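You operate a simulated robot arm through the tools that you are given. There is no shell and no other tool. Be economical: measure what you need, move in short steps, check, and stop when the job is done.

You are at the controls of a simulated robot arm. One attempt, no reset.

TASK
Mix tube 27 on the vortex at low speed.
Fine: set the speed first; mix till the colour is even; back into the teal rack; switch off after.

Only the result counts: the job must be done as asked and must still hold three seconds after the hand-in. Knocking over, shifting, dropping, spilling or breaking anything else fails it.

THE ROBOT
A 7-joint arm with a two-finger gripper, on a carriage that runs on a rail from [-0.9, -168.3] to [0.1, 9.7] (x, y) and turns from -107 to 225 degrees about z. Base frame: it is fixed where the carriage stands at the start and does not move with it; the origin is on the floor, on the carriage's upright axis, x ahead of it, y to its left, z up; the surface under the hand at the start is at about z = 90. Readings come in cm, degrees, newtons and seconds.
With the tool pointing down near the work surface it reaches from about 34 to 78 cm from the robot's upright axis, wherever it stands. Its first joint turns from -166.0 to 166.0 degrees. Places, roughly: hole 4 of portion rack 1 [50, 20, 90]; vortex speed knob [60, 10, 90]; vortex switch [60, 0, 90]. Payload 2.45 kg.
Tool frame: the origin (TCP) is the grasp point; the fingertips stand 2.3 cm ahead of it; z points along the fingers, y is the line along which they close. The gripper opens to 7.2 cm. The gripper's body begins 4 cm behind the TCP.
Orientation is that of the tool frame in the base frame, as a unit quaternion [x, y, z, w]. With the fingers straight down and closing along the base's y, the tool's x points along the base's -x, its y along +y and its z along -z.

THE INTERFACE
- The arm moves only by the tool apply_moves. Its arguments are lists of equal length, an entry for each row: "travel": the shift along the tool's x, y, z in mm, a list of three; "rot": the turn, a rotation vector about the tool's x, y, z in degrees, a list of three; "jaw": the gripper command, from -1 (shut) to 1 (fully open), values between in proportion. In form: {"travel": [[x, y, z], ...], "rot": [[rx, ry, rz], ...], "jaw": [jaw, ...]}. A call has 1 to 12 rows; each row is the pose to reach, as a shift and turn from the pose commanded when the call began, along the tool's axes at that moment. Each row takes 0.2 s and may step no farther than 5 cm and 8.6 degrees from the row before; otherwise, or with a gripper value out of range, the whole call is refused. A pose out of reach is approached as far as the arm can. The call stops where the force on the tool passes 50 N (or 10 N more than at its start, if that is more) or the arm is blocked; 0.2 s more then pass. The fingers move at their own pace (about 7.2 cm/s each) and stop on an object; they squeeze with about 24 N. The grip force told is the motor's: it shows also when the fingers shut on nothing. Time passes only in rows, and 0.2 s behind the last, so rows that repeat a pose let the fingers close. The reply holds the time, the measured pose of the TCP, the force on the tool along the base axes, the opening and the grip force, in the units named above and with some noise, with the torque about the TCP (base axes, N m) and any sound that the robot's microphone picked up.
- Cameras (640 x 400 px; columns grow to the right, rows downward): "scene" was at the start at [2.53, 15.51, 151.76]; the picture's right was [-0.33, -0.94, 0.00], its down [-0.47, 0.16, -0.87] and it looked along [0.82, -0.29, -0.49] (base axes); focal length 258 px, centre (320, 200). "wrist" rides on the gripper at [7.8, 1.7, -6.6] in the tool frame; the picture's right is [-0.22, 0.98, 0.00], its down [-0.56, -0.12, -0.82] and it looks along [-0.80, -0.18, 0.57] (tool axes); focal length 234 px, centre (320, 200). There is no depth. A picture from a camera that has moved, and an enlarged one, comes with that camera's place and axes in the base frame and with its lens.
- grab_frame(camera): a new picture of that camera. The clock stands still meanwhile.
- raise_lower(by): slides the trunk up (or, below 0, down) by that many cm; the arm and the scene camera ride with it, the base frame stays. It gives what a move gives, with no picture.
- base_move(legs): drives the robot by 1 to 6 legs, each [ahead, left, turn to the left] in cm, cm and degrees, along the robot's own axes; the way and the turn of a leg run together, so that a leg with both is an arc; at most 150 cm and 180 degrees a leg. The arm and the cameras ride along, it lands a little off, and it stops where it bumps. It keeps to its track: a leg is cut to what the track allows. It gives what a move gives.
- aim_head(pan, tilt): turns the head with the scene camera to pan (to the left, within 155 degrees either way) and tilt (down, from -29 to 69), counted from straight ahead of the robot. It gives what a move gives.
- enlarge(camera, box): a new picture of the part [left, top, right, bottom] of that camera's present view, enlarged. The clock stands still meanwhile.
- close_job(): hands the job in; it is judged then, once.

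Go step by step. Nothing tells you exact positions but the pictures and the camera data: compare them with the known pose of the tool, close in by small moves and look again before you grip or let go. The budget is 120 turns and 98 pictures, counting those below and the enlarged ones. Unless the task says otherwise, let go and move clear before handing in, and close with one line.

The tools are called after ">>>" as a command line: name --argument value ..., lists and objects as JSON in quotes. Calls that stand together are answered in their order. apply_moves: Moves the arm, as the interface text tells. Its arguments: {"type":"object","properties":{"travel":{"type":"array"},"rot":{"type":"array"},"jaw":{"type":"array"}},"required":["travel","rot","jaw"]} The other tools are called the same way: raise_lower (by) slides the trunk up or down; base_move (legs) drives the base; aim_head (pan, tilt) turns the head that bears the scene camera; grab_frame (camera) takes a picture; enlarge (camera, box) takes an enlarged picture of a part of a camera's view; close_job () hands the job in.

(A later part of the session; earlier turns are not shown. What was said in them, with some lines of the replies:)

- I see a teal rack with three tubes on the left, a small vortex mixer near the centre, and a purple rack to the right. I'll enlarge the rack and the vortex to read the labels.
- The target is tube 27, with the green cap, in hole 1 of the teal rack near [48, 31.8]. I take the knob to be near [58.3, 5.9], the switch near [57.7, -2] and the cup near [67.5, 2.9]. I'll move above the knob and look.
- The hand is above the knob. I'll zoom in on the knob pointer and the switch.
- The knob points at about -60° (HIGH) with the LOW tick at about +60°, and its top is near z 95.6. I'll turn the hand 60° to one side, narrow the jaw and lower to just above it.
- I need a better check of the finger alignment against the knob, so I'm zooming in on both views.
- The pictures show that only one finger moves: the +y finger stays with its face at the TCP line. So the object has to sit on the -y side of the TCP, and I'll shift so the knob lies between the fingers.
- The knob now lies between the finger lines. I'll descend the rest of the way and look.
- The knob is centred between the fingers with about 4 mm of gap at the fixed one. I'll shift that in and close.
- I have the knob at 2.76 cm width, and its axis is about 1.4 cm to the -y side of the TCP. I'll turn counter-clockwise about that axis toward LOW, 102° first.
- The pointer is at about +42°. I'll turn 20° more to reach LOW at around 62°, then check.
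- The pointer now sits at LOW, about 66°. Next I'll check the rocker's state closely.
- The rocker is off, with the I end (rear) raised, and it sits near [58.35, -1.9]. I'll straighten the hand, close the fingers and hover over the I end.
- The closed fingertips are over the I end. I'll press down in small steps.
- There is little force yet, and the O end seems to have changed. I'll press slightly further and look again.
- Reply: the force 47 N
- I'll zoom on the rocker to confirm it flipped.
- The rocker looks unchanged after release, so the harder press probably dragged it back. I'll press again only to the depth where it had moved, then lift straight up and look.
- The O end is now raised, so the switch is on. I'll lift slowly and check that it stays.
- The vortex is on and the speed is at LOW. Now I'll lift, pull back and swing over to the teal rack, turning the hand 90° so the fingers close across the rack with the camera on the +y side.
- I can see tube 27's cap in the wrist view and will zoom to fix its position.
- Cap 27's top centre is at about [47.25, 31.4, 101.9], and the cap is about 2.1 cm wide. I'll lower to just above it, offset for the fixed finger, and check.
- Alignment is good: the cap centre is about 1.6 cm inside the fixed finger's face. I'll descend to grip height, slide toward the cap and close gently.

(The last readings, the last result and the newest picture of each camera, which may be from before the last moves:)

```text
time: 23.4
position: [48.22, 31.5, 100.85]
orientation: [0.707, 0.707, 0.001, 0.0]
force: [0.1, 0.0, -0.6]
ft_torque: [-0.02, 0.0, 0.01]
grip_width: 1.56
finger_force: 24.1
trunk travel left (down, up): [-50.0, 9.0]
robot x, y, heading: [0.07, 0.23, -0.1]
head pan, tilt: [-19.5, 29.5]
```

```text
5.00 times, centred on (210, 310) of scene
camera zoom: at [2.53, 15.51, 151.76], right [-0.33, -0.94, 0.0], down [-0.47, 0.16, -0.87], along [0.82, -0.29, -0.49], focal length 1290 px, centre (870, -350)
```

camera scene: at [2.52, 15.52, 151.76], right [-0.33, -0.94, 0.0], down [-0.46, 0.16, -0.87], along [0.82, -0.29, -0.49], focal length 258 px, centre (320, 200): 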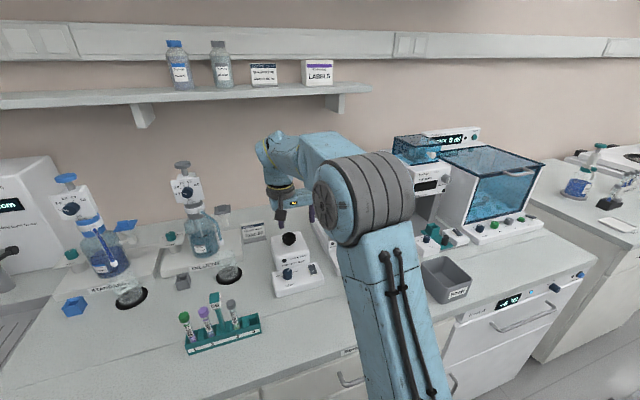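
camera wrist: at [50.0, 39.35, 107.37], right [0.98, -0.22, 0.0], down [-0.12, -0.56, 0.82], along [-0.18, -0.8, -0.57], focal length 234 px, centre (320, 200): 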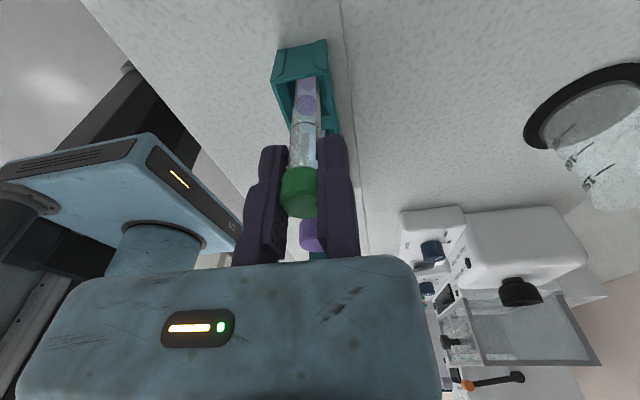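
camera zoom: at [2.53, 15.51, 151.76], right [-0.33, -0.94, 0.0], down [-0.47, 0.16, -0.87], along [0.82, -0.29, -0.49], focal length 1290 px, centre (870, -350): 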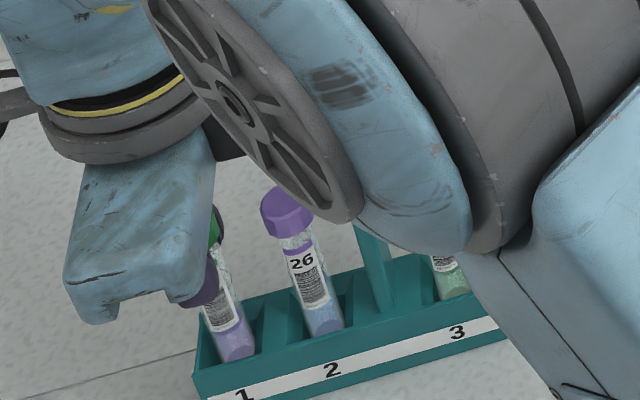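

I'm gripping the tube body just below the cap at 1.56 cm width. I'll lift straight up out of the rack.

>>> apply_moves --travel '[[0, 0, -10], [0, 0, -30], [0, 0, -60], [0, 0, -95], [0, 0, -130], [0, 0, -165]]' --rot '[[0, 0, 0], [0, 0, 0], [0, 0, 0], [0, 0, 0], [0, 0, 0], [0, 0, 0]]' --jaw '[-1, -1, -1, -1, -1, -1]'

>>> grab_frame --camera "wrist"

>>> grab_frame --camera "scene"

```text
time: 24.8
position: [48.4, 31.56, 117.42]
orientation: [0.707, 0.707, 0.0, 0.0]
force: [-0.5, 0.1, -0.5]
ft_torque: [0.01, 0.0, -0.03]
grip_width: 1.72
finger_force: 23.8
trunk travel left (down, up): [-50.0, 9.0]
robot x, y, heading: [0.24, 0.42, -0.1]
head pan, tilt: [-19.5, 29.5]
```

```text
56 pictures are left
camera wrist: at [50.2, 39.29, 123.97], right [0.98, -0.22, 0.0], down [-0.12, -0.56, 0.82], along [-0.18, -0.8, -0.57], focal length 234 px, centre (320, 200)
```

wrist: 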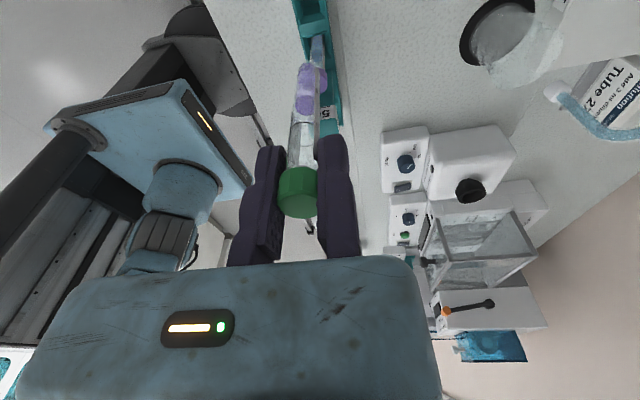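

```text
55 pictures are left
camera scene: at [2.53, 15.51, 151.76], right [-0.33, -0.94, 0.0], down [-0.47, 0.16, -0.87], along [0.82, -0.29, -0.49], focal length 258 px, centre (320, 200)
```

scene: 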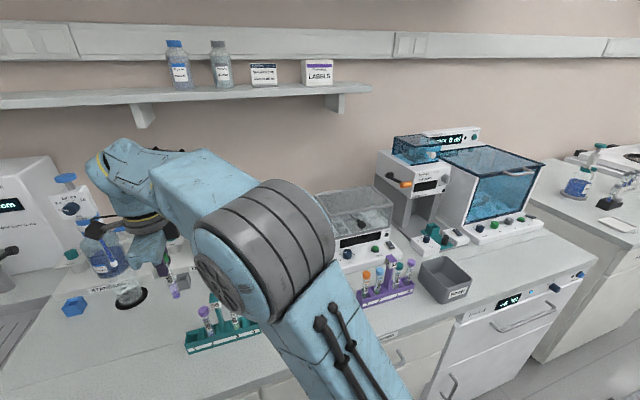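

Tube 27 is free of the rack. I'll carry it at height toward the vortex, turning the hand back so the camera faces the robot side.

>>> apply_moves --travel '[[-10, 0, -25], [-35, 0, -30], [-65, 0, -30], [-95, 0, -30], [-125, 0, -30], [-155, 0, -30], [-185, 5, -30], [-215, 20, -30], [-240, 40, -30], [-260, 65, -30], [-272, 90, -30], [-279, 116, -30]]' --rot '[[0, 0, -7.5], [0, 0, -15], [0, 0, -22.5], [0, 0, -30], [0, 0, -37.5], [0, 0, -45], [0, 0, -52.5], [0, 0, -60], [0, 0, -67.5], [0, 0, -75], [0, 0, -82.5], [0, 0, -90]]' --jaw '[-1, -1, -1, -1, -1, -1, -1, -1, -1, -1, -1, -1]'

>>> grab_frame --camera "wrist"

>>> enlarge --camera "scene" --box '[230, 170, 350, 270]'

```text
time: 27.4
position: [59.85, 3.56, 120.53]
orientation: [-0.001, 1.0, -0.001, 0.0]
force: [-0.4, 0.5, -0.2]
ft_torque: [-0.01, -0.02, 0.0]
grip_width: 1.72
finger_force: 24.3
trunk travel left (down, up): [-50.0, 9.0]
robot x, y, heading: [0.33, 0.56, 0.3]
head pan, tilt: [-19.5, 29.5]
```

```text
54 pictures are left
camera wrist: at [52.16, 5.32, 126.94], right [0.22, 0.98, 0.0], down [0.56, -0.12, 0.82], along [0.8, -0.18, -0.57], focal length 234 px, centre (320, 200)
```

wrist: 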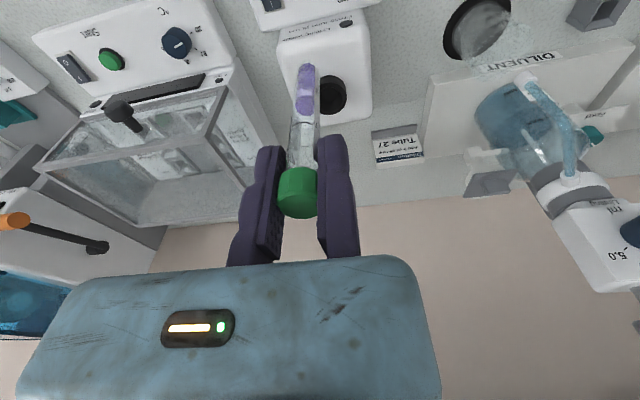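

```text
4.00 times, centred on (290, 220) of scene
camera zoom: at [2.52, 15.51, 151.76], right [-0.33, -0.94, 0.0], down [-0.46, 0.16, -0.87], along [0.82, -0.29, -0.49], focal length 1032 px, centre (440, 120)
```

zoom: 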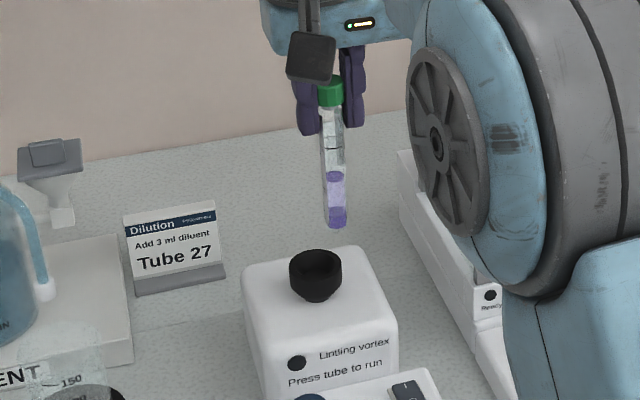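

The tube hangs straight, with its bottom about 10.2 cm below the TCP. I'll zoom to fix the cup's centre.

>>> enlarge --camera "wrist" --box '[270, 20, 390, 140]'

>>> enlarge --camera "scene" --box '[280, 200, 330, 260]'

```text
3.33 times, centred on (330, 80) of wrist
camera zoom: at [52.16, 5.32, 126.94], right [0.22, 0.98, 0.0], down [0.56, -0.12, 0.82], along [0.8, -0.18, -0.57], focal length 781 px, centre (287, 600)
```

zoom: 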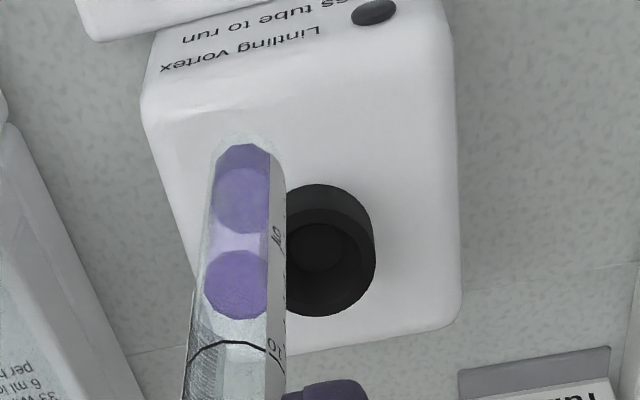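

```text
6.67 times, centred on (305, 230) of scene
camera zoom: at [2.52, 15.51, 151.76], right [-0.33, -0.94, 0.0], down [-0.46, 0.16, -0.87], along [0.82, -0.29, -0.49], focal length 1720 px, centre (420, 0)
```

zoom: 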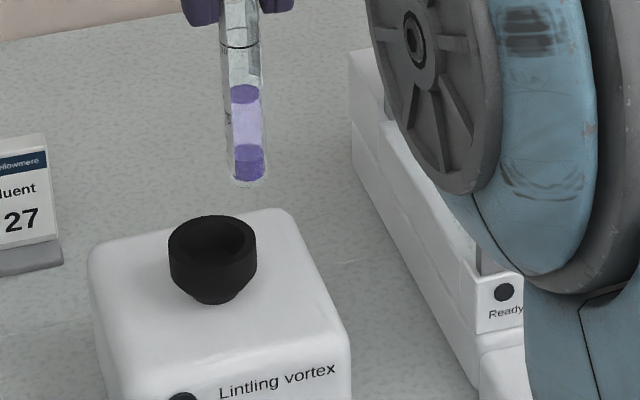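

The cup rim centre is at about [67.6, 2.8, 101.6]. I'll move the tube over it and lower until the bottom is about 2 cm above the rim, then check.

>>> apply_moves --travel '[[-40, 0, 0], [-77, 0, 0], [-77, 0, 35], [-77, 0, 65]]' --rot '[[0, 0, 0], [0, 0, 0], [0, 0, 0], [0, 0, 0]]' --jaw '[-1, -1, -1, -1]'

>>> enlarge --camera "wrist" --box '[240, 20, 400, 180]'

>>> enlarge --camera "scene" --box '[260, 190, 320, 260]'

```text
time: 28.4
position: [67.64, 3.59, 113.9]
orientation: [-0.001, 1.0, 0.0, 0.001]
force: [-0.9, 0.4, -0.3]
ft_torque: [-0.02, -0.02, -0.02]
grip_width: 1.72
finger_force: 23.6
trunk travel left (down, up): [-50.0, 9.0]
robot x, y, heading: [0.21, -0.13, 0.0]
head pan, tilt: [-19.5, 29.5]
```

```text
2.50 times, centred on (320, 100) of wrist
camera zoom: at [59.89, 5.37, 120.39], right [0.22, 0.98, 0.0], down [0.56, -0.13, 0.82], along [0.8, -0.18, -0.57], focal length 585 px, centre (320, 450)
```

zoom: 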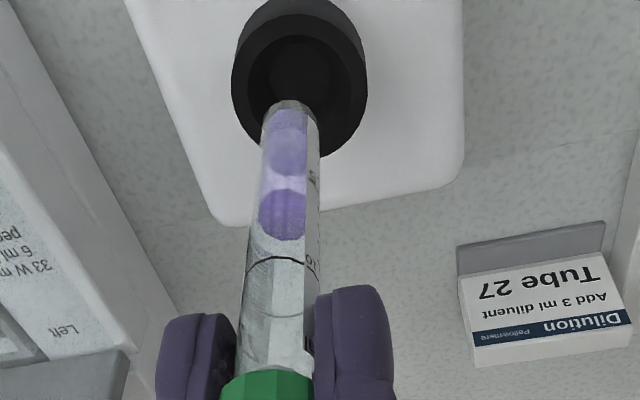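

```text
5.71 times, centred on (290, 225) of scene
camera zoom: at [2.48, 15.51, 151.77], right [-0.33, -0.94, 0.0], down [-0.46, 0.16, -0.87], along [0.82, -0.29, -0.49], focal length 1475 px, centre (491, 57)
```

zoom: 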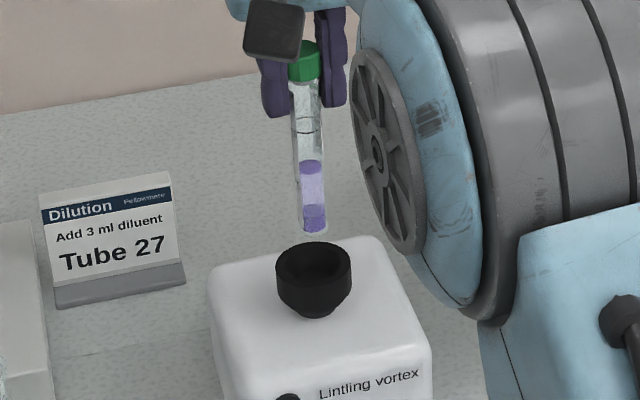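

The tube lines up with the cup. I'll lower it in and press in small steps while watching the force.

>>> apply_moves --travel '[[0, 1, 10], [0, 1, 18], [0, 1, 22], [0, 1, 25], [0, 1, 28]]' --rot '[[0, 0, 0], [0, 0, 0], [0, 0, 0], [0, 0, 0], [0, 0, 0]]' --jaw '[-1, -1, -1, -1, -1]'

>>> enlarge --camera "scene" --box '[260, 200, 330, 280]'

```text
time: 29.6
position: [67.64, 3.89, 111.03]
orientation: [0.0, 1.0, 0.0, 0.0]
force: [0.2, -1.3, -0.6]
ft_torque: [0.01, -0.03, 0.01]
grip_width: 1.74
finger_force: 23.7
trunk travel left (down, up): [-50.0, 9.0]
robot x, y, heading: [-0.1, -0.26, -0.1]
head pan, tilt: [-19.5, 29.5]
```

```text
5.00 times, centred on (295, 240) of scene
camera zoom: at [2.54, 15.51, 151.76], right [-0.33, -0.94, 0.0], down [-0.47, 0.16, -0.87], along [0.82, -0.29, -0.49], focal length 1290 px, centre (445, 0)
```

zoom: 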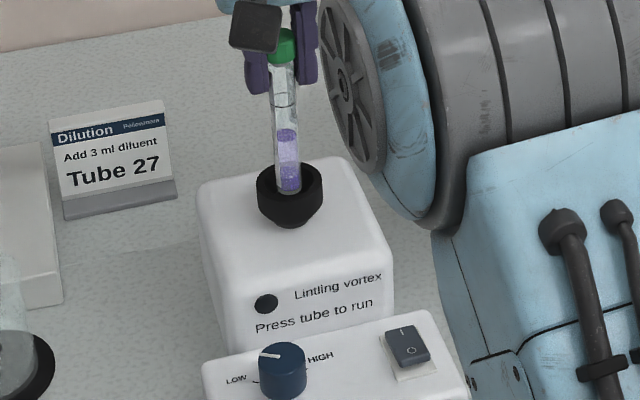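

There's no contact yet, with the tube bottom just inside the cup. I'll continue in small steps.

>>> apply_moves --travel '[[0, 0, 3], [0, 0, 5], [0, 0, 7], [0, 0, 9]]' --rot '[[0, 0, 0], [0, 0, 0], [0, 0, 0], [0, 0, 0]]' --jaw '[-1, -1, -1, -1]'

>>> enlarge --camera "wrist" --box '[240, 20, 400, 180]'

```text
time: 30.6
position: [67.5, 3.68, 110.18]
orientation: [-0.001, 1.0, 0.0, 0.0]
force: [0.7, 0.7, -0.5]
ft_torque: [-0.03, -0.07, 0.0]
grip_width: 1.71
finger_force: 24.2
trunk travel left (down, up): [-50.0, 9.0]
robot x, y, heading: [0.14, -0.28, 0.0]
head pan, tilt: [-19.5, 29.5]
```

```text
2.50 times, centred on (320, 100) of wrist
camera zoom: at [59.84, 5.45, 116.65], right [0.22, 0.98, 0.0], down [0.56, -0.12, 0.82], along [0.8, -0.18, -0.57], focal length 585 px, centre (320, 450)
```

zoom: 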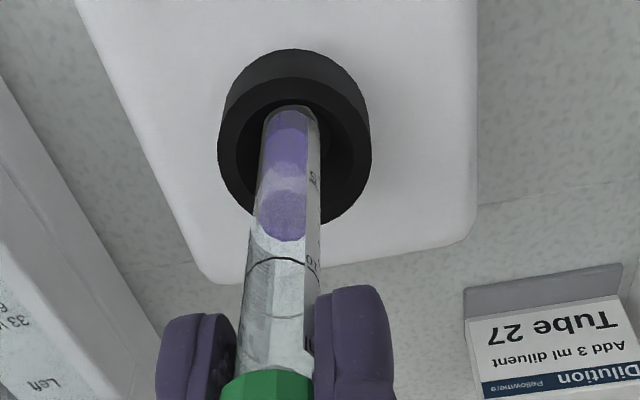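

It's still centred and not touching yet, so I keep lowering.

>>> apply_moves --travel '[[0, 0, 2], [0, 0, 4], [0, 0, 6], [0, 0, 8]]' --rot '[[0, 0, 0], [0, 0, 0], [0, 0, 0], [0, 0, 0]]' --jaw '[-1, -1, -1, -1]'

>>> enlarge --camera "scene" --box '[260, 200, 330, 280]'

```text
time: 31.6
position: [67.51, 3.81, 109.66]
orientation: [-0.001, 1.0, 0.0, 0.003]
force: [0.9, 0.0, 20.2]
ft_torque: [-0.21, -0.04, 0.03]
grip_width: 1.74
finger_force: 24.1
trunk travel left (down, up): [-50.0, 9.0]
robot x, y, heading: [0.39, -0.24, 0.1]
head pan, tilt: [-19.5, 29.5]
```

```text
5.00 times, centred on (295, 240) of scene
camera zoom: at [2.38, 15.5, 151.8], right [-0.33, -0.94, 0.0], down [-0.46, 0.16, -0.87], along [0.82, -0.29, -0.49], focal length 1290 px, centre (445, 0)
```

zoom: 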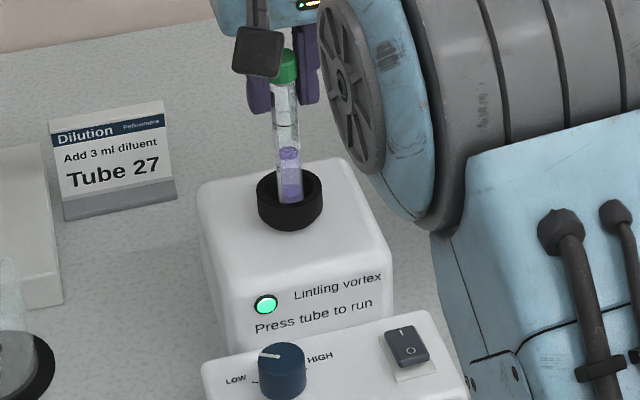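

The lamp is green, so the vortex is running with a 20 N press. I'll hold the tube there and watch the colour.

>>> apply_moves --travel '[[0, 0, 0], [0, 0, 0], [0, 0, 0], [0, 0, 0], [0, 0, 0], [0, 0, 0], [0, 0, 0], [0, 0, 0], [0, 0, 0], [0, 0, 0], [0, 0, 0], [0, 0, 0]]' --rot '[[0, 0, 0], [0, 0, 0], [0, 0, 0], [0, 0, 0], [0, 0, 0], [0, 0, 0], [0, 0, 0], [0, 0, 0], [0, 0, 0], [0, 0, 0], [0, 0, 0], [0, 0, 0]]' --jaw '[-1, -1, -1, -1, -1, -1, -1, -1, -1, -1, -1, -1]'

>>> enlarge --camera "scene" --box '[280, 205, 310, 250]'

```text
time: 34.2
position: [67.43, 3.79, 109.48]
orientation: [0.001, 1.0, 0.0, 0.001]
force: [0.9, 0.0, 25.5]
ft_torque: [-0.22, -0.08, -0.01]
grip_width: 1.75
finger_force: 23.9
trunk travel left (down, up): [-50.0, 9.0]
robot x, y, heading: [-0.02, 0.44, 0.1]
head pan, tilt: [-19.5, 29.5]
```

```text
8.89 times, centred on (295, 228) of scene
camera zoom: at [2.33, 15.5, 151.77], right [-0.33, -0.94, 0.0], down [-0.46, 0.16, -0.87], along [0.82, -0.29, -0.49], focal length 2294 px, centre (542, -44)
```

zoom: 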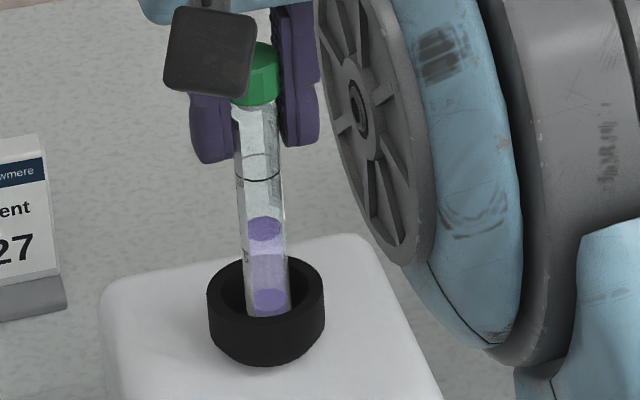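

Two shades are still visible, so I'll keep holding.

>>> apply_moves --travel '[[0, 0, 0], [0, 0, 0], [0, 0, 0], [0, 0, 0], [0, 0, 0], [0, 0, 0], [0, 0, 0], [0, 0, 0], [0, 0, 0], [0, 0, 0], [0, 0, 0], [0, 0, 0]]' --rot '[[0, 0, 0], [0, 0, 0], [0, 0, 0], [0, 0, 0], [0, 0, 0], [0, 0, 0], [0, 0, 0], [0, 0, 0], [0, 0, 0], [0, 0, 0], [0, 0, 0], [0, 0, 0]]' --jaw '[-1, -1, -1, -1, -1, -1, -1, -1, -1, -1, -1, -1]'

>>> enlarge --camera "scene" --box '[270, 215, 320, 275]'

```text
time: 36.8
position: [67.56, 3.73, 109.5]
orientation: [0.0, 1.0, -0.001, 0.001]
force: [-0.2, 0.0, 16.5]
ft_torque: [-0.16, -0.02, 0.03]
grip_width: 1.73
finger_force: 23.5
trunk travel left (down, up): [-50.0, 9.0]
robot x, y, heading: [0.02, 0.01, -0.1]
head pan, tilt: [-19.5, 29.5]
```

```text
6.67 times, centred on (295, 245) of scene
camera zoom: at [2.4, 15.51, 151.77], right [-0.33, -0.94, 0.0], down [-0.46, 0.16, -0.87], along [0.82, -0.29, -0.49], focal length 1720 px, centre (487, -100)
```

zoom: 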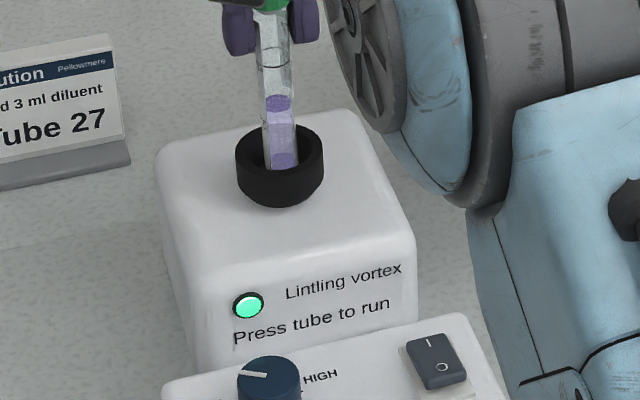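

The lamp is still on. I'll hold longer and compare.

>>> apply_moves --travel '[[0, 0, 0], [0, 0, 0], [0, 0, 0], [0, 0, 0], [0, 0, 0], [0, 0, 0], [0, 0, 0], [0, 0, 0], [0, 0, 0], [0, 0, 0], [0, 0, 0], [0, 0, 0]]' --rot '[[0, 0, 0], [0, 0, 0], [0, 0, 0], [0, 0, 0], [0, 0, 0], [0, 0, 0], [0, 0, 0], [0, 0, 0], [0, 0, 0], [0, 0, 0], [0, 0, 0], [0, 0, 0]]' --jaw '[-1, -1, -1, -1, -1, -1, -1, -1, -1, -1, -1, -1]'

>>> apply_moves --travel '[[0, 0, 0], [0, 0, 0], [0, 0, 0], [0, 0, 0], [0, 0, 0], [0, 0, 0], [0, 0, 0], [0, 0, 0], [0, 0, 0], [0, 0, 0], [0, 0, 0], [0, 0, 0]]' --rot '[[0, 0, 0], [0, 0, 0], [0, 0, 0], [0, 0, 0], [0, 0, 0], [0, 0, 0], [0, 0, 0], [0, 0, 0], [0, 0, 0], [0, 0, 0], [0, 0, 0], [0, 0, 0]]' --jaw '[-1, -1, -1, -1, -1, -1, -1, -1, -1, -1, -1, -1]'

>>> enlarge --camera "scene" --box '[280, 210, 310, 250]'

>>> enlarge --camera "wrist" --box '[260, 40, 360, 140]'

```text
time: 39.4
position: [67.53, 3.75, 109.42]
orientation: [0.0, 1.0, 0.0, 0.0]
force: [0.2, -0.6, 10.4]
ft_torque: [-0.08, 0.0, -0.01]
grip_width: 1.74
finger_force: 23.6
trunk travel left (down, up): [-50.0, 9.0]
robot x, y, heading: [0.14, -0.13, -0.0]
head pan, tilt: [-19.5, 29.5]
```

```text
time: 42.0
position: [67.53, 3.74, 109.43]
orientation: [0.0, 1.0, -0.001, 0.0]
force: [-0.7, 0.0, 6.1]
ft_torque: [-0.08, -0.03, -0.03]
grip_width: 1.73
finger_force: 23.9
trunk travel left (down, up): [-50.0, 9.0]
robot x, y, heading: [0.4, -0.08, 0.2]
head pan, tilt: [-19.5, 29.5]
```

```text
10.00 times, centred on (295, 230) of scene
camera zoom: at [2.48, 15.51, 151.76], right [-0.33, -0.94, 0.0], down [-0.46, 0.16, -0.87], along [0.82, -0.29, -0.49], focal length 2581 px, centre (570, -100)
```

zoom: 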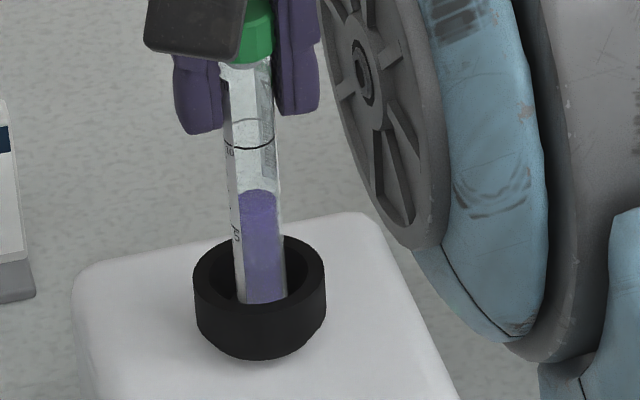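

```text
4.00 times, centred on (310, 90) of wrist
camera zoom: at [59.84, 5.53, 115.9], right [0.22, 0.98, 0.0], down [0.56, -0.12, 0.82], along [0.8, -0.18, -0.57], focal length 937 px, centre (360, 640)
```

zoom: 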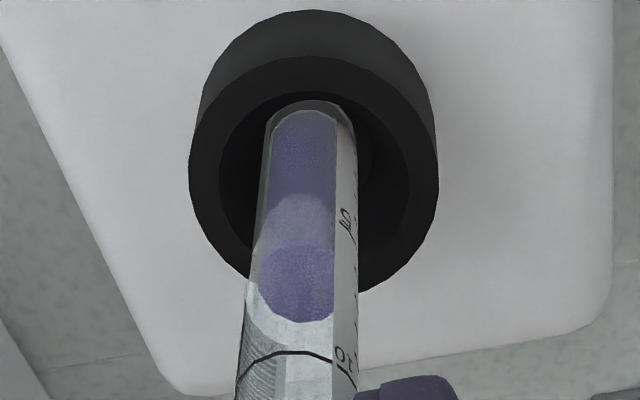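

The colour now looks even from the scene side. I'll hold about 1.5 s more with a slight press to be sure, then check again.

>>> apply_moves --travel '[[0, 0, 1], [0, 0, 1], [0, 0, 1], [0, 0, 1], [0, 0, 1], [0, 0, 1], [0, 0, 1]]' --rot '[[0, 0, 0], [0, 0, 0], [0, 0, 0], [0, 0, 0], [0, 0, 0], [0, 0, 0], [0, 0, 0]]' --jaw '[-1, -1, -1, -1, -1, -1, -1]'

>>> enlarge --camera "scene" --box '[265, 205, 320, 275]'

```text
time: 43.6
position: [67.51, 3.7, 109.24]
orientation: [0.0, 1.0, 0.0, 0.0]
force: [0.1, 0.0, 9.3]
ft_torque: [-0.06, -0.03, -0.01]
grip_width: 1.73
finger_force: 23.4
trunk travel left (down, up): [-50.0, 9.0]
robot x, y, heading: [-0.12, -0.08, 0.3]
head pan, tilt: [-19.5, 29.5]
```

```text
5.71 times, centred on (292, 240) of scene
camera zoom: at [2.46, 15.51, 151.77], right [-0.33, -0.94, 0.0], down [-0.46, 0.16, -0.87], along [0.82, -0.29, -0.49], focal length 1475 px, centre (477, -29)
```

zoom: 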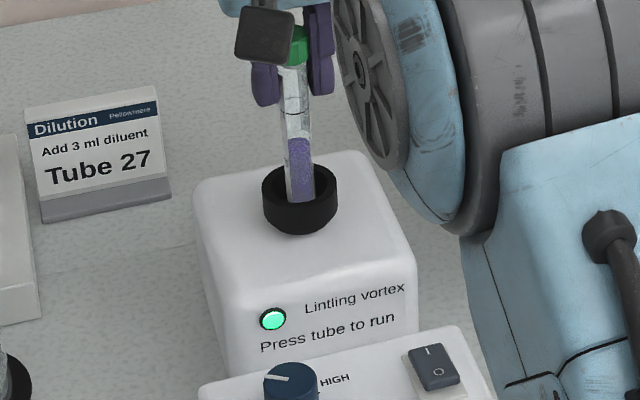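

The tube is now uniformly purple. I'll lift it straight out and inspect it.

>>> apply_moves --travel '[[0, 0, -15], [0, 0, -40], [0, 0, -75], [0, 0, -115], [40, 0, -120], [76, 0, -120]]' --rot '[[0, 0, 0], [0, 0, 0], [0, 0, 0], [0, 0, 0], [0, 0, 0], [0, 0, 0]]' --jaw '[-1, -1, -1, -1, -1, -1]'

>>> enlarge --camera "scene" --box '[270, 160, 350, 260]'

>>> enlarge --camera "wrist" --box '[240, 40, 380, 240]'

```text
time: 45.0
position: [59.96, 3.77, 121.23]
orientation: [0.0, 1.0, 0.0, 0.001]
force: [0.5, 0.1, 0.0]
ft_torque: [0.0, -0.02, 0.0]
grip_width: 1.74
finger_force: 23.8
trunk travel left (down, up): [-50.0, 9.0]
robot x, y, heading: [0.24, -0.16, 0.1]
head pan, tilt: [-19.5, 29.5]
```

```text
4.00 times, centred on (310, 210) of scene
camera zoom: at [2.46, 15.51, 151.76], right [-0.33, -0.94, 0.0], down [-0.46, 0.16, -0.87], along [0.82, -0.29, -0.49], focal length 1032 px, centre (360, 160)
```

zoom: 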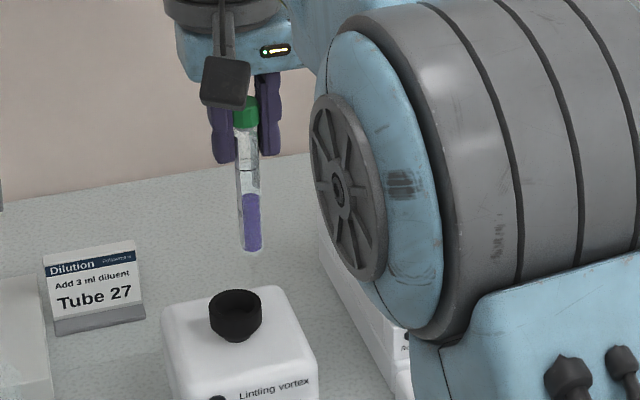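

```text
2.00 times, centred on (310, 140) of wrist
camera zoom: at [52.27, 5.53, 127.79], right [0.22, 0.98, 0.0], down [0.56, -0.12, 0.82], along [0.8, -0.18, -0.57], focal length 468 px, centre (340, 320)
```

zoom: 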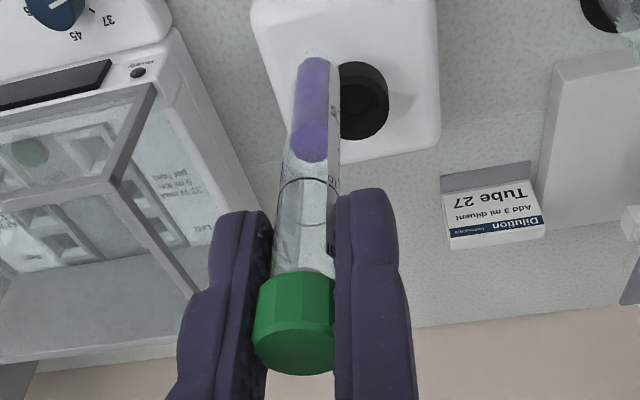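

The colour is even. Next I'll carry the tube back over hole 1 of the teal rack by the reverse path, turning the hand 90°.

>>> apply_moves --travel '[[30, 0, 0], [60, 5, 0], [85, 20, 0], [105, 45, 0], [117, 75, 0], [117.6, 110, 0], [117.6, 145, 0], [117.6, 180, 0], [117.6, 215, 0], [117.6, 245, 0], [117.6, 265, 0], [117.6, 277, 0]]' --rot '[[0, 0, 7.5], [0, 0, 15], [0, 0, 22.5], [0, 0, 30], [0, 0, 37.5], [0, 0, 45], [0, 0, 52.5], [0, 0, 60], [0, 0, 67.5], [0, 0, 75], [0, 0, 82.5], [0, 0, 90]]' --jaw '[-1, -1, -1, -1, -1, -1, -1, -1, -1, -1, -1, -1]'

>>> apply_moves --travel '[[0, 0, 40], [0, 0, 75], [0, 0, 100]]' --rot '[[0, 0, 0], [0, 0, 0], [0, 0, 0]]' --jaw '[-1, -1, -1]'

>>> enlarge --camera "wrist" --box '[220, 0, 400, 200]'

>>> enlarge --camera "scene" --box '[160, 260, 260, 350]'

```text
time: 47.6
position: [48.21, 31.53, 121.33]
orientation: [0.708, 0.706, -0.001, 0.0]
force: [-0.9, 0.5, -0.6]
ft_torque: [0.03, -0.01, 0.0]
grip_width: 1.74
finger_force: 24.1
trunk travel left (down, up): [-50.0, 9.0]
robot x, y, heading: [-0.21, 0.27, 0.0]
head pan, tilt: [-19.5, 29.5]
```

```text
time: 48.4
position: [48.23, 31.34, 111.14]
orientation: [0.707, 0.707, 0.0, 0.0]
force: [-0.7, -0.6, 0.0]
ft_torque: [0.01, 0.04, 0.04]
grip_width: 1.73
finger_force: 24.0
trunk travel left (down, up): [-50.0, 9.0]
robot x, y, heading: [0.27, -0.04, -0.1]
head pan, tilt: [-19.5, 29.5]
```

```text
2.00 times, centred on (310, 100) of wrist
camera zoom: at [49.95, 39.18, 117.79], right [0.98, -0.22, 0.0], down [-0.12, -0.56, 0.82], along [-0.18, -0.8, -0.57], focal length 468 px, centre (340, 400)
```

zoom: 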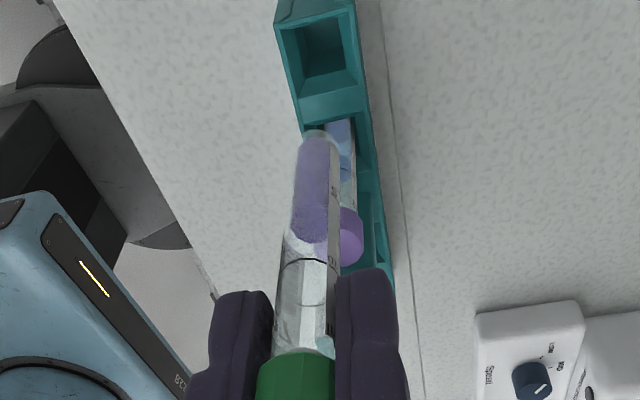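

```text
4.44 times, centred on (210, 305) of scene
camera zoom: at [2.53, 15.52, 151.77], right [-0.33, -0.94, 0.0], down [-0.47, 0.16, -0.87], along [0.82, -0.29, -0.49], focal length 1147 px, centre (809, -267)
```

zoom: 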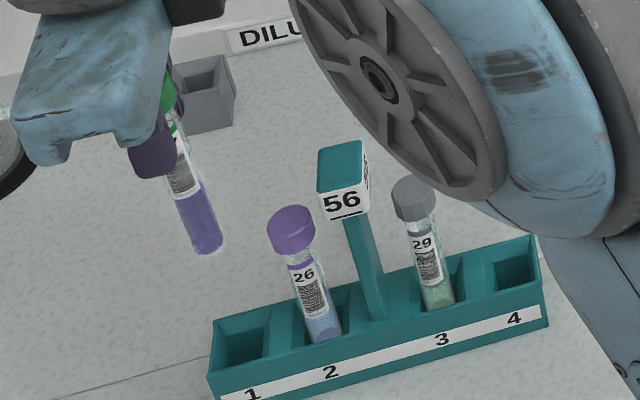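

The tube is right above hole 1 (around [47.4, 31.4]). I'll lower it in and watch the force near the bottom.

>>> apply_moves --travel '[[0, 0, 30], [0, 0, 60], [0, 0, 85], [0, 0, 95], [0, 0, 100], [0, 0, 103], [0, 0, 105]]' --rot '[[0, 0, 0], [0, 0, 0], [0, 0, 0], [0, 0, 0], [0, 0, 0], [0, 0, 0], [0, 0, 0]]' --jaw '[-1, -1, -1, -1, -1, -1, -1]'

>>> enlarge --camera "wrist" --box '[220, 0, 400, 200]'

>>> enlarge --camera "scene" --box '[160, 260, 260, 350]'

```text
time: 50.0
position: [48.26, 31.58, 100.84]
orientation: [0.707, 0.707, 0.0, 0.0]
force: [0.3, 0.4, -0.8]
ft_torque: [0.09, -0.01, 0.0]
grip_width: 1.73
finger_force: 23.7
trunk travel left (down, up): [-50.0, 9.0]
robot x, y, heading: [0.12, -0.0, -0.1]
head pan, tilt: [-19.5, 29.5]
```

```text
2.00 times, centred on (310, 100) of wrist
camera zoom: at [49.93, 39.28, 107.3], right [0.98, -0.22, 0.0], down [-0.12, -0.56, 0.82], along [-0.18, -0.8, -0.57], focal length 468 px, centre (340, 400)
```

zoom: 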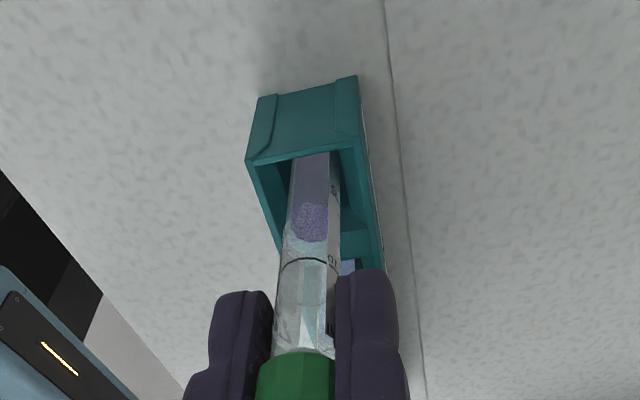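

```text
4.44 times, centred on (210, 305) of scene
camera zoom: at [2.53, 15.52, 151.76], right [-0.33, -0.94, 0.0], down [-0.47, 0.16, -0.87], along [0.82, -0.29, -0.49], focal length 1147 px, centre (809, -267)
```

zoom: 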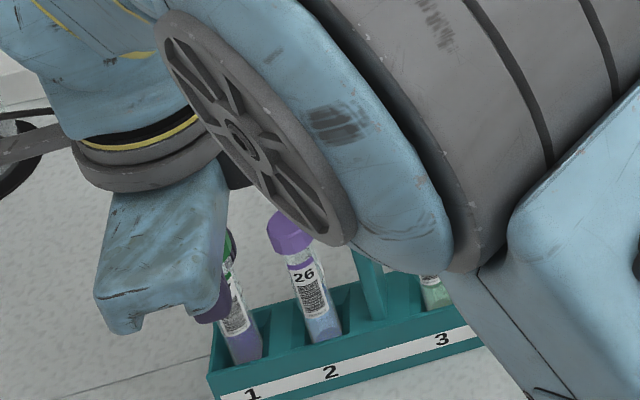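

The tube is inside hole 1 and not on the floor yet. I'll go down a few millimetres until contact.

>>> apply_moves --travel '[[0, 0, 2], [0, 0, 4], [0, 0, 5]]' --rot '[[0, 0, 0], [0, 0, 0], [0, 0, 0]]' --jaw '[-1, -1, -1]'

```text
time: 50.8
position: [48.23, 31.58, 100.32]
orientation: [0.707, 0.708, 0.0, 0.0]
force: [-0.2, 1.0, -0.3]
ft_torque: [0.05, 0.01, -0.04]
grip_width: 1.73
finger_force: 23.7
trunk travel left (down, up): [-50.0, 9.0]
robot x, y, heading: [-0.0, 0.07, 0.0]
head pan, tilt: [-19.5, 29.5]
```

>>> apply_moves --travel '[[0, 0, 1], [0, 0, 2], [0, 0, 3], [0, 0, 3]]' --rot '[[0, 0, 0], [0, 0, 0], [0, 0, 0], [0, 0, 0]]' --jaw '[-1, -1, -1, -1]'

>>> enlarge --camera "wrist" --box '[220, 0, 400, 200]'

```text
time: 51.8
position: [48.05, 31.33, 100.2]
orientation: [0.707, 0.707, 0.002, 0.0]
force: [0.3, 2.0, 28.1]
ft_torque: [0.08, 0.18, -0.01]
grip_width: 1.75
finger_force: 23.9
trunk travel left (down, up): [-50.0, 9.0]
robot x, y, heading: [-0.14, -0.12, 0.1]
head pan, tilt: [-19.5, 29.5]
```

```text
2.00 times, centred on (310, 100) of wrist
camera zoom: at [49.82, 39.14, 106.74], right [0.98, -0.22, 0.0], down [-0.13, -0.56, 0.82], along [-0.18, -0.8, -0.58], focal length 468 px, centre (340, 400)
```

zoom: 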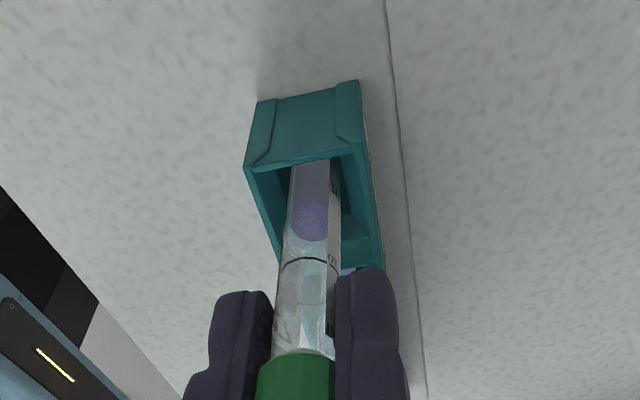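

The tube is seated on the rack floor at 28 N. I'll ease up 1.5 mm, open, shift the fixed finger away and lift clear.

>>> apply_moves --travel '[[0, 0, -1.5], [0, 0, -2], [0, 0, -2], [0, 3, -2], [0, 8, -2], [0, 8, -2], [0, 8, -20], [0, 8, -50], [0, 8, -90], [0, 8, -130]]' --rot '[[0, 0, 0], [0, 0, 0], [0, 0, 0], [0, 0, 0], [0, 0, 0], [0, 0, 0], [0, 0, 0], [0, 0, 0], [0, 0, 0], [0, 0, 0]]' --jaw '[-1, -0.3, 0.1, 0.3, 0.3, 0.3, 0.3, 0.3, 0.3, 0.3]'

>>> enlarge --camera "wrist" --box '[220, 0, 400, 200]'

>>> enlarge --camera "scene" --box '[160, 260, 260, 360]'

```text
time: 54.0
position: [48.85, 31.28, 112.82]
orientation: [0.708, 0.707, 0.0, -0.001]
force: [0.2, -0.9, 0.0]
ft_torque: [0.04, -0.02, -0.01]
grip_width: 4.69
finger_force: 0.1
trunk travel left (down, up): [-50.0, 9.0]
robot x, y, heading: [0.09, -0.11, 0.1]
head pan, tilt: [-19.5, 29.5]
```

```text
2.00 times, centred on (310, 100) of wrist
camera zoom: at [50.6, 39.06, 119.46], right [0.98, -0.22, 0.0], down [-0.13, -0.56, 0.82], along [-0.18, -0.8, -0.57], focal length 468 px, centre (340, 400)
```

zoom: 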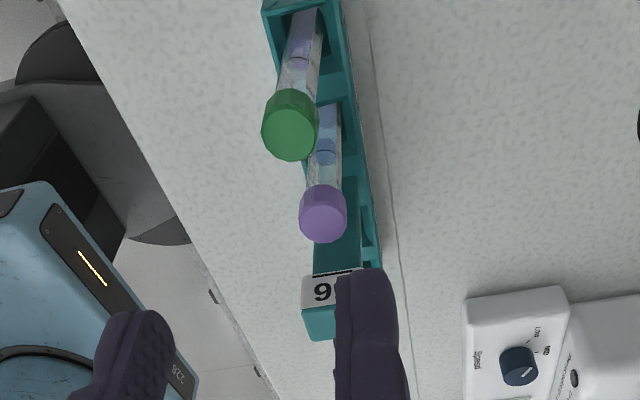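

```text
4.00 times, centred on (210, 310) of scene
camera zoom: at [2.53, 15.51, 151.76], right [-0.33, -0.94, 0.0], down [-0.47, 0.16, -0.87], along [0.82, -0.29, -0.49], focal length 1032 px, centre (760, -240)
```

zoom: 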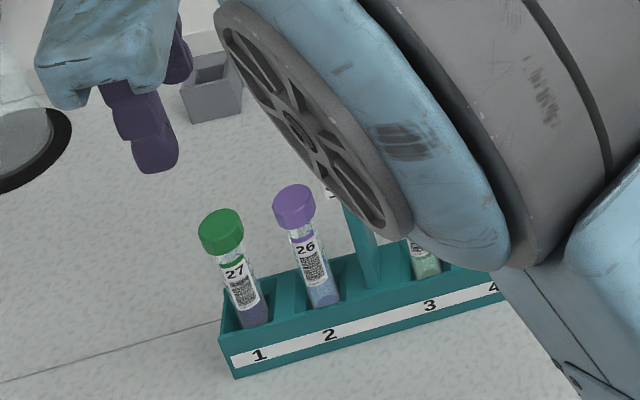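

Tube 27 stands in hole 1. Now I'll go back to the switch, turning the hand straight and closing the fingers.

>>> apply_moves --travel '[[0, 0, -35], [-15, 0, -70], [-50, 0, -90], [-90, 0, -90], [-130, 0, -90], [-170, 0, -90], [-210, 15, -90], [-250, 30, -80], [-285, 50, -60], [-310, 65, -30], [-325, 75, 0], [-332, 80, 40]]' --rot '[[0, 0, -7.5], [0, 0, -15], [0, 0, -22.5], [0, 0, -30], [0, 0, -37.5], [0, 0, -45], [0, 0, -52.5], [0, 0, -60], [0, 0, -67.5], [0, 0, -75], [0, 0, -82.5], [0, 0, -90]]' --jaw '[0.3, 0.3, 0.3, -0.5, -1, -1, -1, -1, -1, -1, -1, -1]'

>>> apply_moves --travel '[[0, 0, 40], [0, 0, 70]]' --rot '[[0, 0, 0], [0, 0, 0]]' --jaw '[-1, -1]'

>>> grab_frame --camera "wrist"

```text
time: 56.6
position: [56.79, -1.85, 108.86]
orientation: [-0.001, 1.0, 0.001, 0.0]
force: [-0.8, -0.1, -0.2]
ft_torque: [-0.02, -0.02, -0.03]
grip_width: 0.0
finger_force: 24.2
trunk travel left (down, up): [-50.0, 9.0]
robot x, y, heading: [0.04, 0.09, -0.2]
head pan, tilt: [-19.5, 29.5]
```

```text
time: 57.2
position: [57.01, -1.74, 101.9]
orientation: [0.0, 1.0, 0.0, 0.0]
force: [-0.5, -0.5, -0.3]
ft_torque: [-0.01, -0.04, -0.01]
grip_width: 0.02
finger_force: 24.2
trunk travel left (down, up): [-50.0, 9.0]
robot x, y, heading: [-0.15, -0.07, 0.0]
head pan, tilt: [-19.5, 29.5]
```

```text
31 pictures are left
camera wrist: at [49.26, -0.03, 108.41], right [0.22, 0.98, 0.0], down [0.56, -0.12, 0.82], along [0.8, -0.18, -0.57], focal length 234 px, centre (320, 200)
```

wrist: 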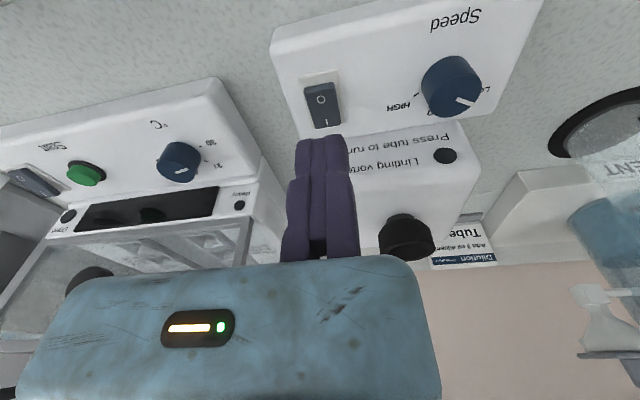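

The fingertips are over the O end. I'll press gently to the depth that flipped it before and then check.

>>> apply_moves --travel '[[0, 0, 25], [0, 0, 38], [0, 0, 43], [0, 0, 46], [0, 0, 48.5], [0, 0, 50]]' --rot '[[0, 0, 0], [0, 0, 0], [0, 0, 0], [0, 0, 0], [0, 0, 0], [0, 0, 0]]' --jaw '[-1, -1, -1, -1, -1, -1]'

>>> enlarge --camera "scene" --box '[290, 250, 325, 285]'

```text
time: 58.6
position: [57.01, -1.72, 96.99]
orientation: [0.0, 1.0, 0.0, 0.0]
force: [-0.1, 0.4, 0.7]
ft_torque: [-0.01, 0.05, 0.03]
grip_width: 0.0
finger_force: 28.3
trunk travel left (down, up): [-50.0, 9.0]
robot x, y, heading: [0.03, -0.16, -0.1]
head pan, tilt: [-19.5, 29.5]
```

```text
11.43 times, centred on (308, 268) of scene
camera zoom: at [2.54, 15.51, 151.76], right [-0.33, -0.94, 0.0], down [-0.47, 0.16, -0.87], along [0.82, -0.29, -0.49], focal length 2949 px, centre (463, -571)
```

zoom: 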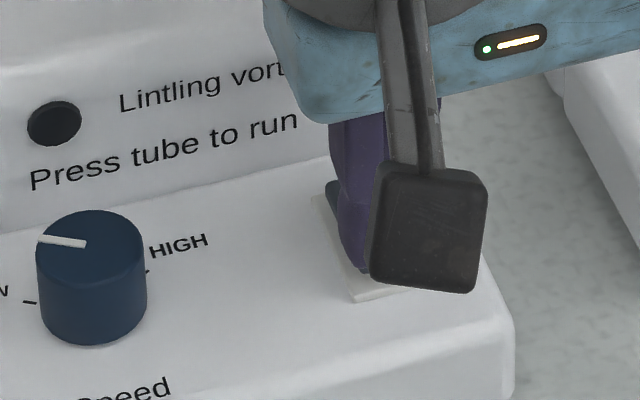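

The finger force went to 28, as it did on the earlier flip. I'll lift and check the rocker.

>>> apply_moves --travel '[[0, 0, -3], [0, 0, -10], [0, 0, -40], [0, 0, -80], [20, 0, -120]]' --rot '[[0, 0, 0], [0, 0, 0], [0, 0, 0], [0, 0, 0], [0, 0, 0]]' --jaw '[-1, -1, -1, -1, -1]'

>>> enlarge --camera "scene" --box '[298, 258, 318, 280]'

>>> grab_frame --camera "scene"

```text
time: 59.8
position: [54.97, -1.88, 109.29]
orientation: [0.0, 1.0, 0.0, 0.0]
force: [0.4, 0.6, 0.1]
ft_torque: [-0.02, 0.03, 0.0]
grip_width: 0.01
finger_force: 28.7
trunk travel left (down, up): [-50.0, 9.0]
robot x, y, heading: [-0.06, -0.18, -0.1]
head pan, tilt: [-19.5, 29.5]
```

```text
16.00 times, centred on (308, 269) of scene
camera zoom: at [2.58, 15.51, 151.76], right [-0.33, -0.94, 0.0], down [-0.47, 0.16, -0.87], along [0.82, -0.29, -0.49], focal length 4129 px, centre (512, -904)
```

zoom: 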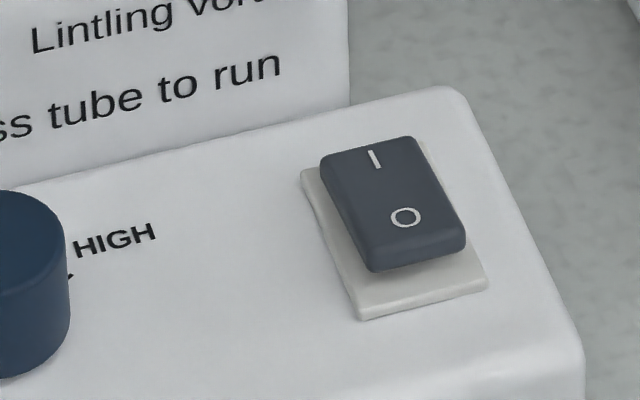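

```text
28 pictures are left
camera scene: at [2.58, 15.51, 151.76], right [-0.33, -0.94, 0.0], down [-0.47, 0.16, -0.87], along [0.82, -0.29, -0.49], focal length 258 px, centre (320, 200)
```

scene: 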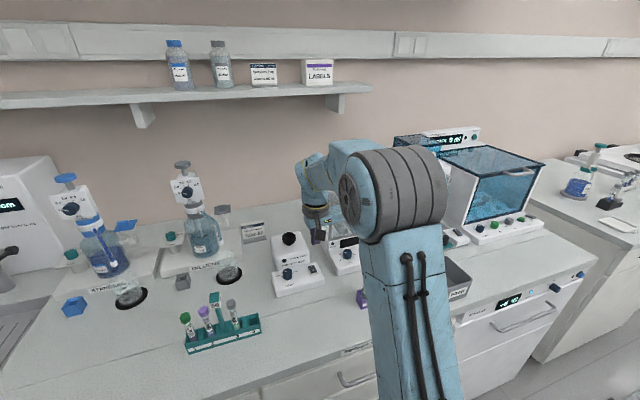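

The rocker is still on, with the O end raised. I'll press the O end again a little deeper and slightly farther from the pivot.

>>> apply_moves --travel '[[-18, 0, 40], [-18, 0, 80], [-18, 0, 110], [-18, 0, 118], [-18, 0, 122], [-18, 0, 125], [-18, 0, 127]]' --rot '[[0, 0, 0], [0, 0, 0], [0, 0, 0], [0, 0, 0], [0, 0, 0], [0, 0, 0], [0, 0, 0]]' --jaw '[-1, -1, -1, -1, -1, -1, -1]'

>>> enlarge --camera "scene" --box '[290, 250, 325, 285]'

```text
time: 61.4
position: [56.91, -1.77, 96.78]
orientation: [-0.001, 1.0, 0.0, 0.005]
force: [-1.5, -0.4, 35.9]
ft_torque: [0.11, -0.27, -0.22]
grip_width: 0.59
finger_force: 28.1
trunk travel left (down, up): [-50.0, 9.0]
robot x, y, heading: [0.06, -0.29, -0.3]
head pan, tilt: [-19.5, 29.5]
```

```text
11.43 times, centred on (308, 268) of scene
camera zoom: at [2.27, 15.52, 151.83], right [-0.33, -0.94, 0.0], down [-0.46, 0.16, -0.87], along [0.82, -0.29, -0.49], focal length 2949 px, centre (463, -571)
```

zoom: 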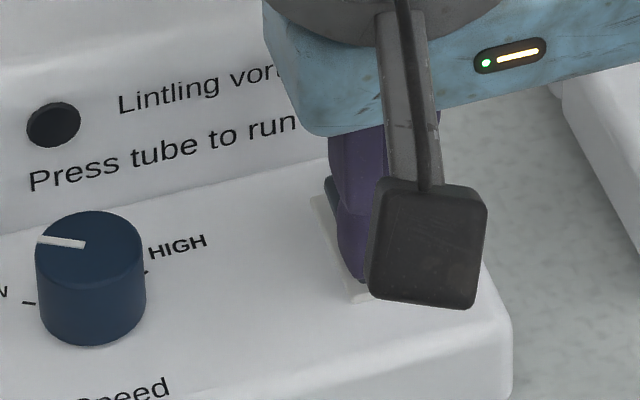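

This time there was firm contact, with the 0.6 cm splay seen at the earlier flip. I'll lift slowly and check.

>>> apply_moves --travel '[[0, 0, -3], [0, 0, -6], [0, 0, -12], [0, 0, -40], [0, 0, -80], [30, 0, -120]]' --rot '[[0, 0, 0], [0, 0, 0], [0, 0, 0], [0, 0, 0], [0, 0, 0], [0, 0, 0]]' --jaw '[-1, -1, -1, -1, -1, -1]'

>>> enlarge --camera "scene" --box '[298, 258, 318, 280]'

```text
time: 62.8
position: [54.01, -1.77, 108.33]
orientation: [0.0, 1.0, 0.0, -0.001]
force: [0.1, 0.0, -0.4]
ft_torque: [0.01, 0.01, 0.04]
grip_width: 0.01
finger_force: 28.7
trunk travel left (down, up): [-50.0, 9.0]
robot x, y, heading: [0.16, 0.18, 0.0]
head pan, tilt: [-19.5, 29.5]
```

```text
16.00 times, centred on (308, 269) of scene
camera zoom: at [2.59, 15.51, 151.76], right [-0.33, -0.94, 0.0], down [-0.47, 0.16, -0.87], along [0.82, -0.29, -0.49], focal length 4129 px, centre (512, -904)
```

zoom: 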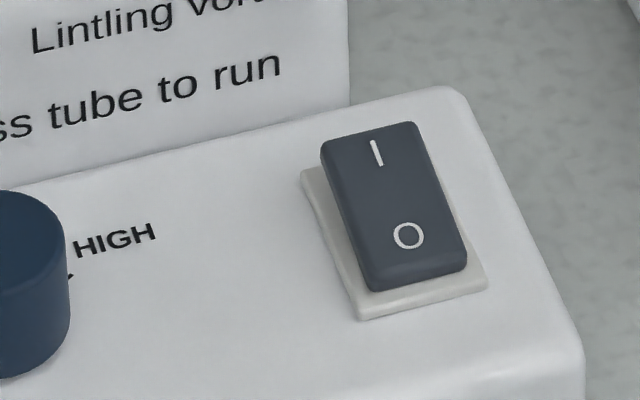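

The switch is off, matching its starting look. I'll take a final look at the rack.

>>> enlarge --camera "scene" --box '[170, 280, 270, 360]'

>>> grab_frame --camera "scene"

```text
5.00 times, centred on (220, 320) of scene
camera zoom: at [2.59, 15.51, 151.76], right [-0.33, -0.94, 0.0], down [-0.47, 0.16, -0.87], along [0.82, -0.29, -0.49], focal length 1290 px, centre (820, -400)
```

zoom: 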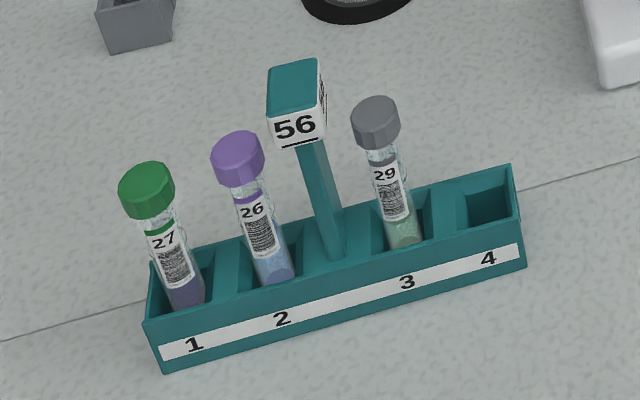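

```text
24 pictures are left
camera scene: at [2.59, 15.51, 151.76], right [-0.33, -0.94, 0.0], down [-0.47, 0.16, -0.87], along [0.82, -0.29, -0.49], focal length 258 px, centre (320, 200)
```

scene: 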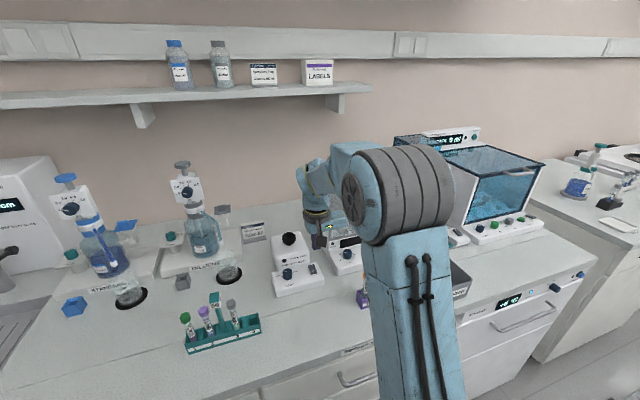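

Everything is in place: tube 27 is in hole 1 with an even colour, the knob is on LOW, the switch is off and the gripper is clear. I'm handing in.

>>> close_job

```text
The job is handed in.
```

Tube 27 was mixed at low speed until its colour was even and put back in hole 1 of the teal rack; the vortex is switched off and the job is handed in.
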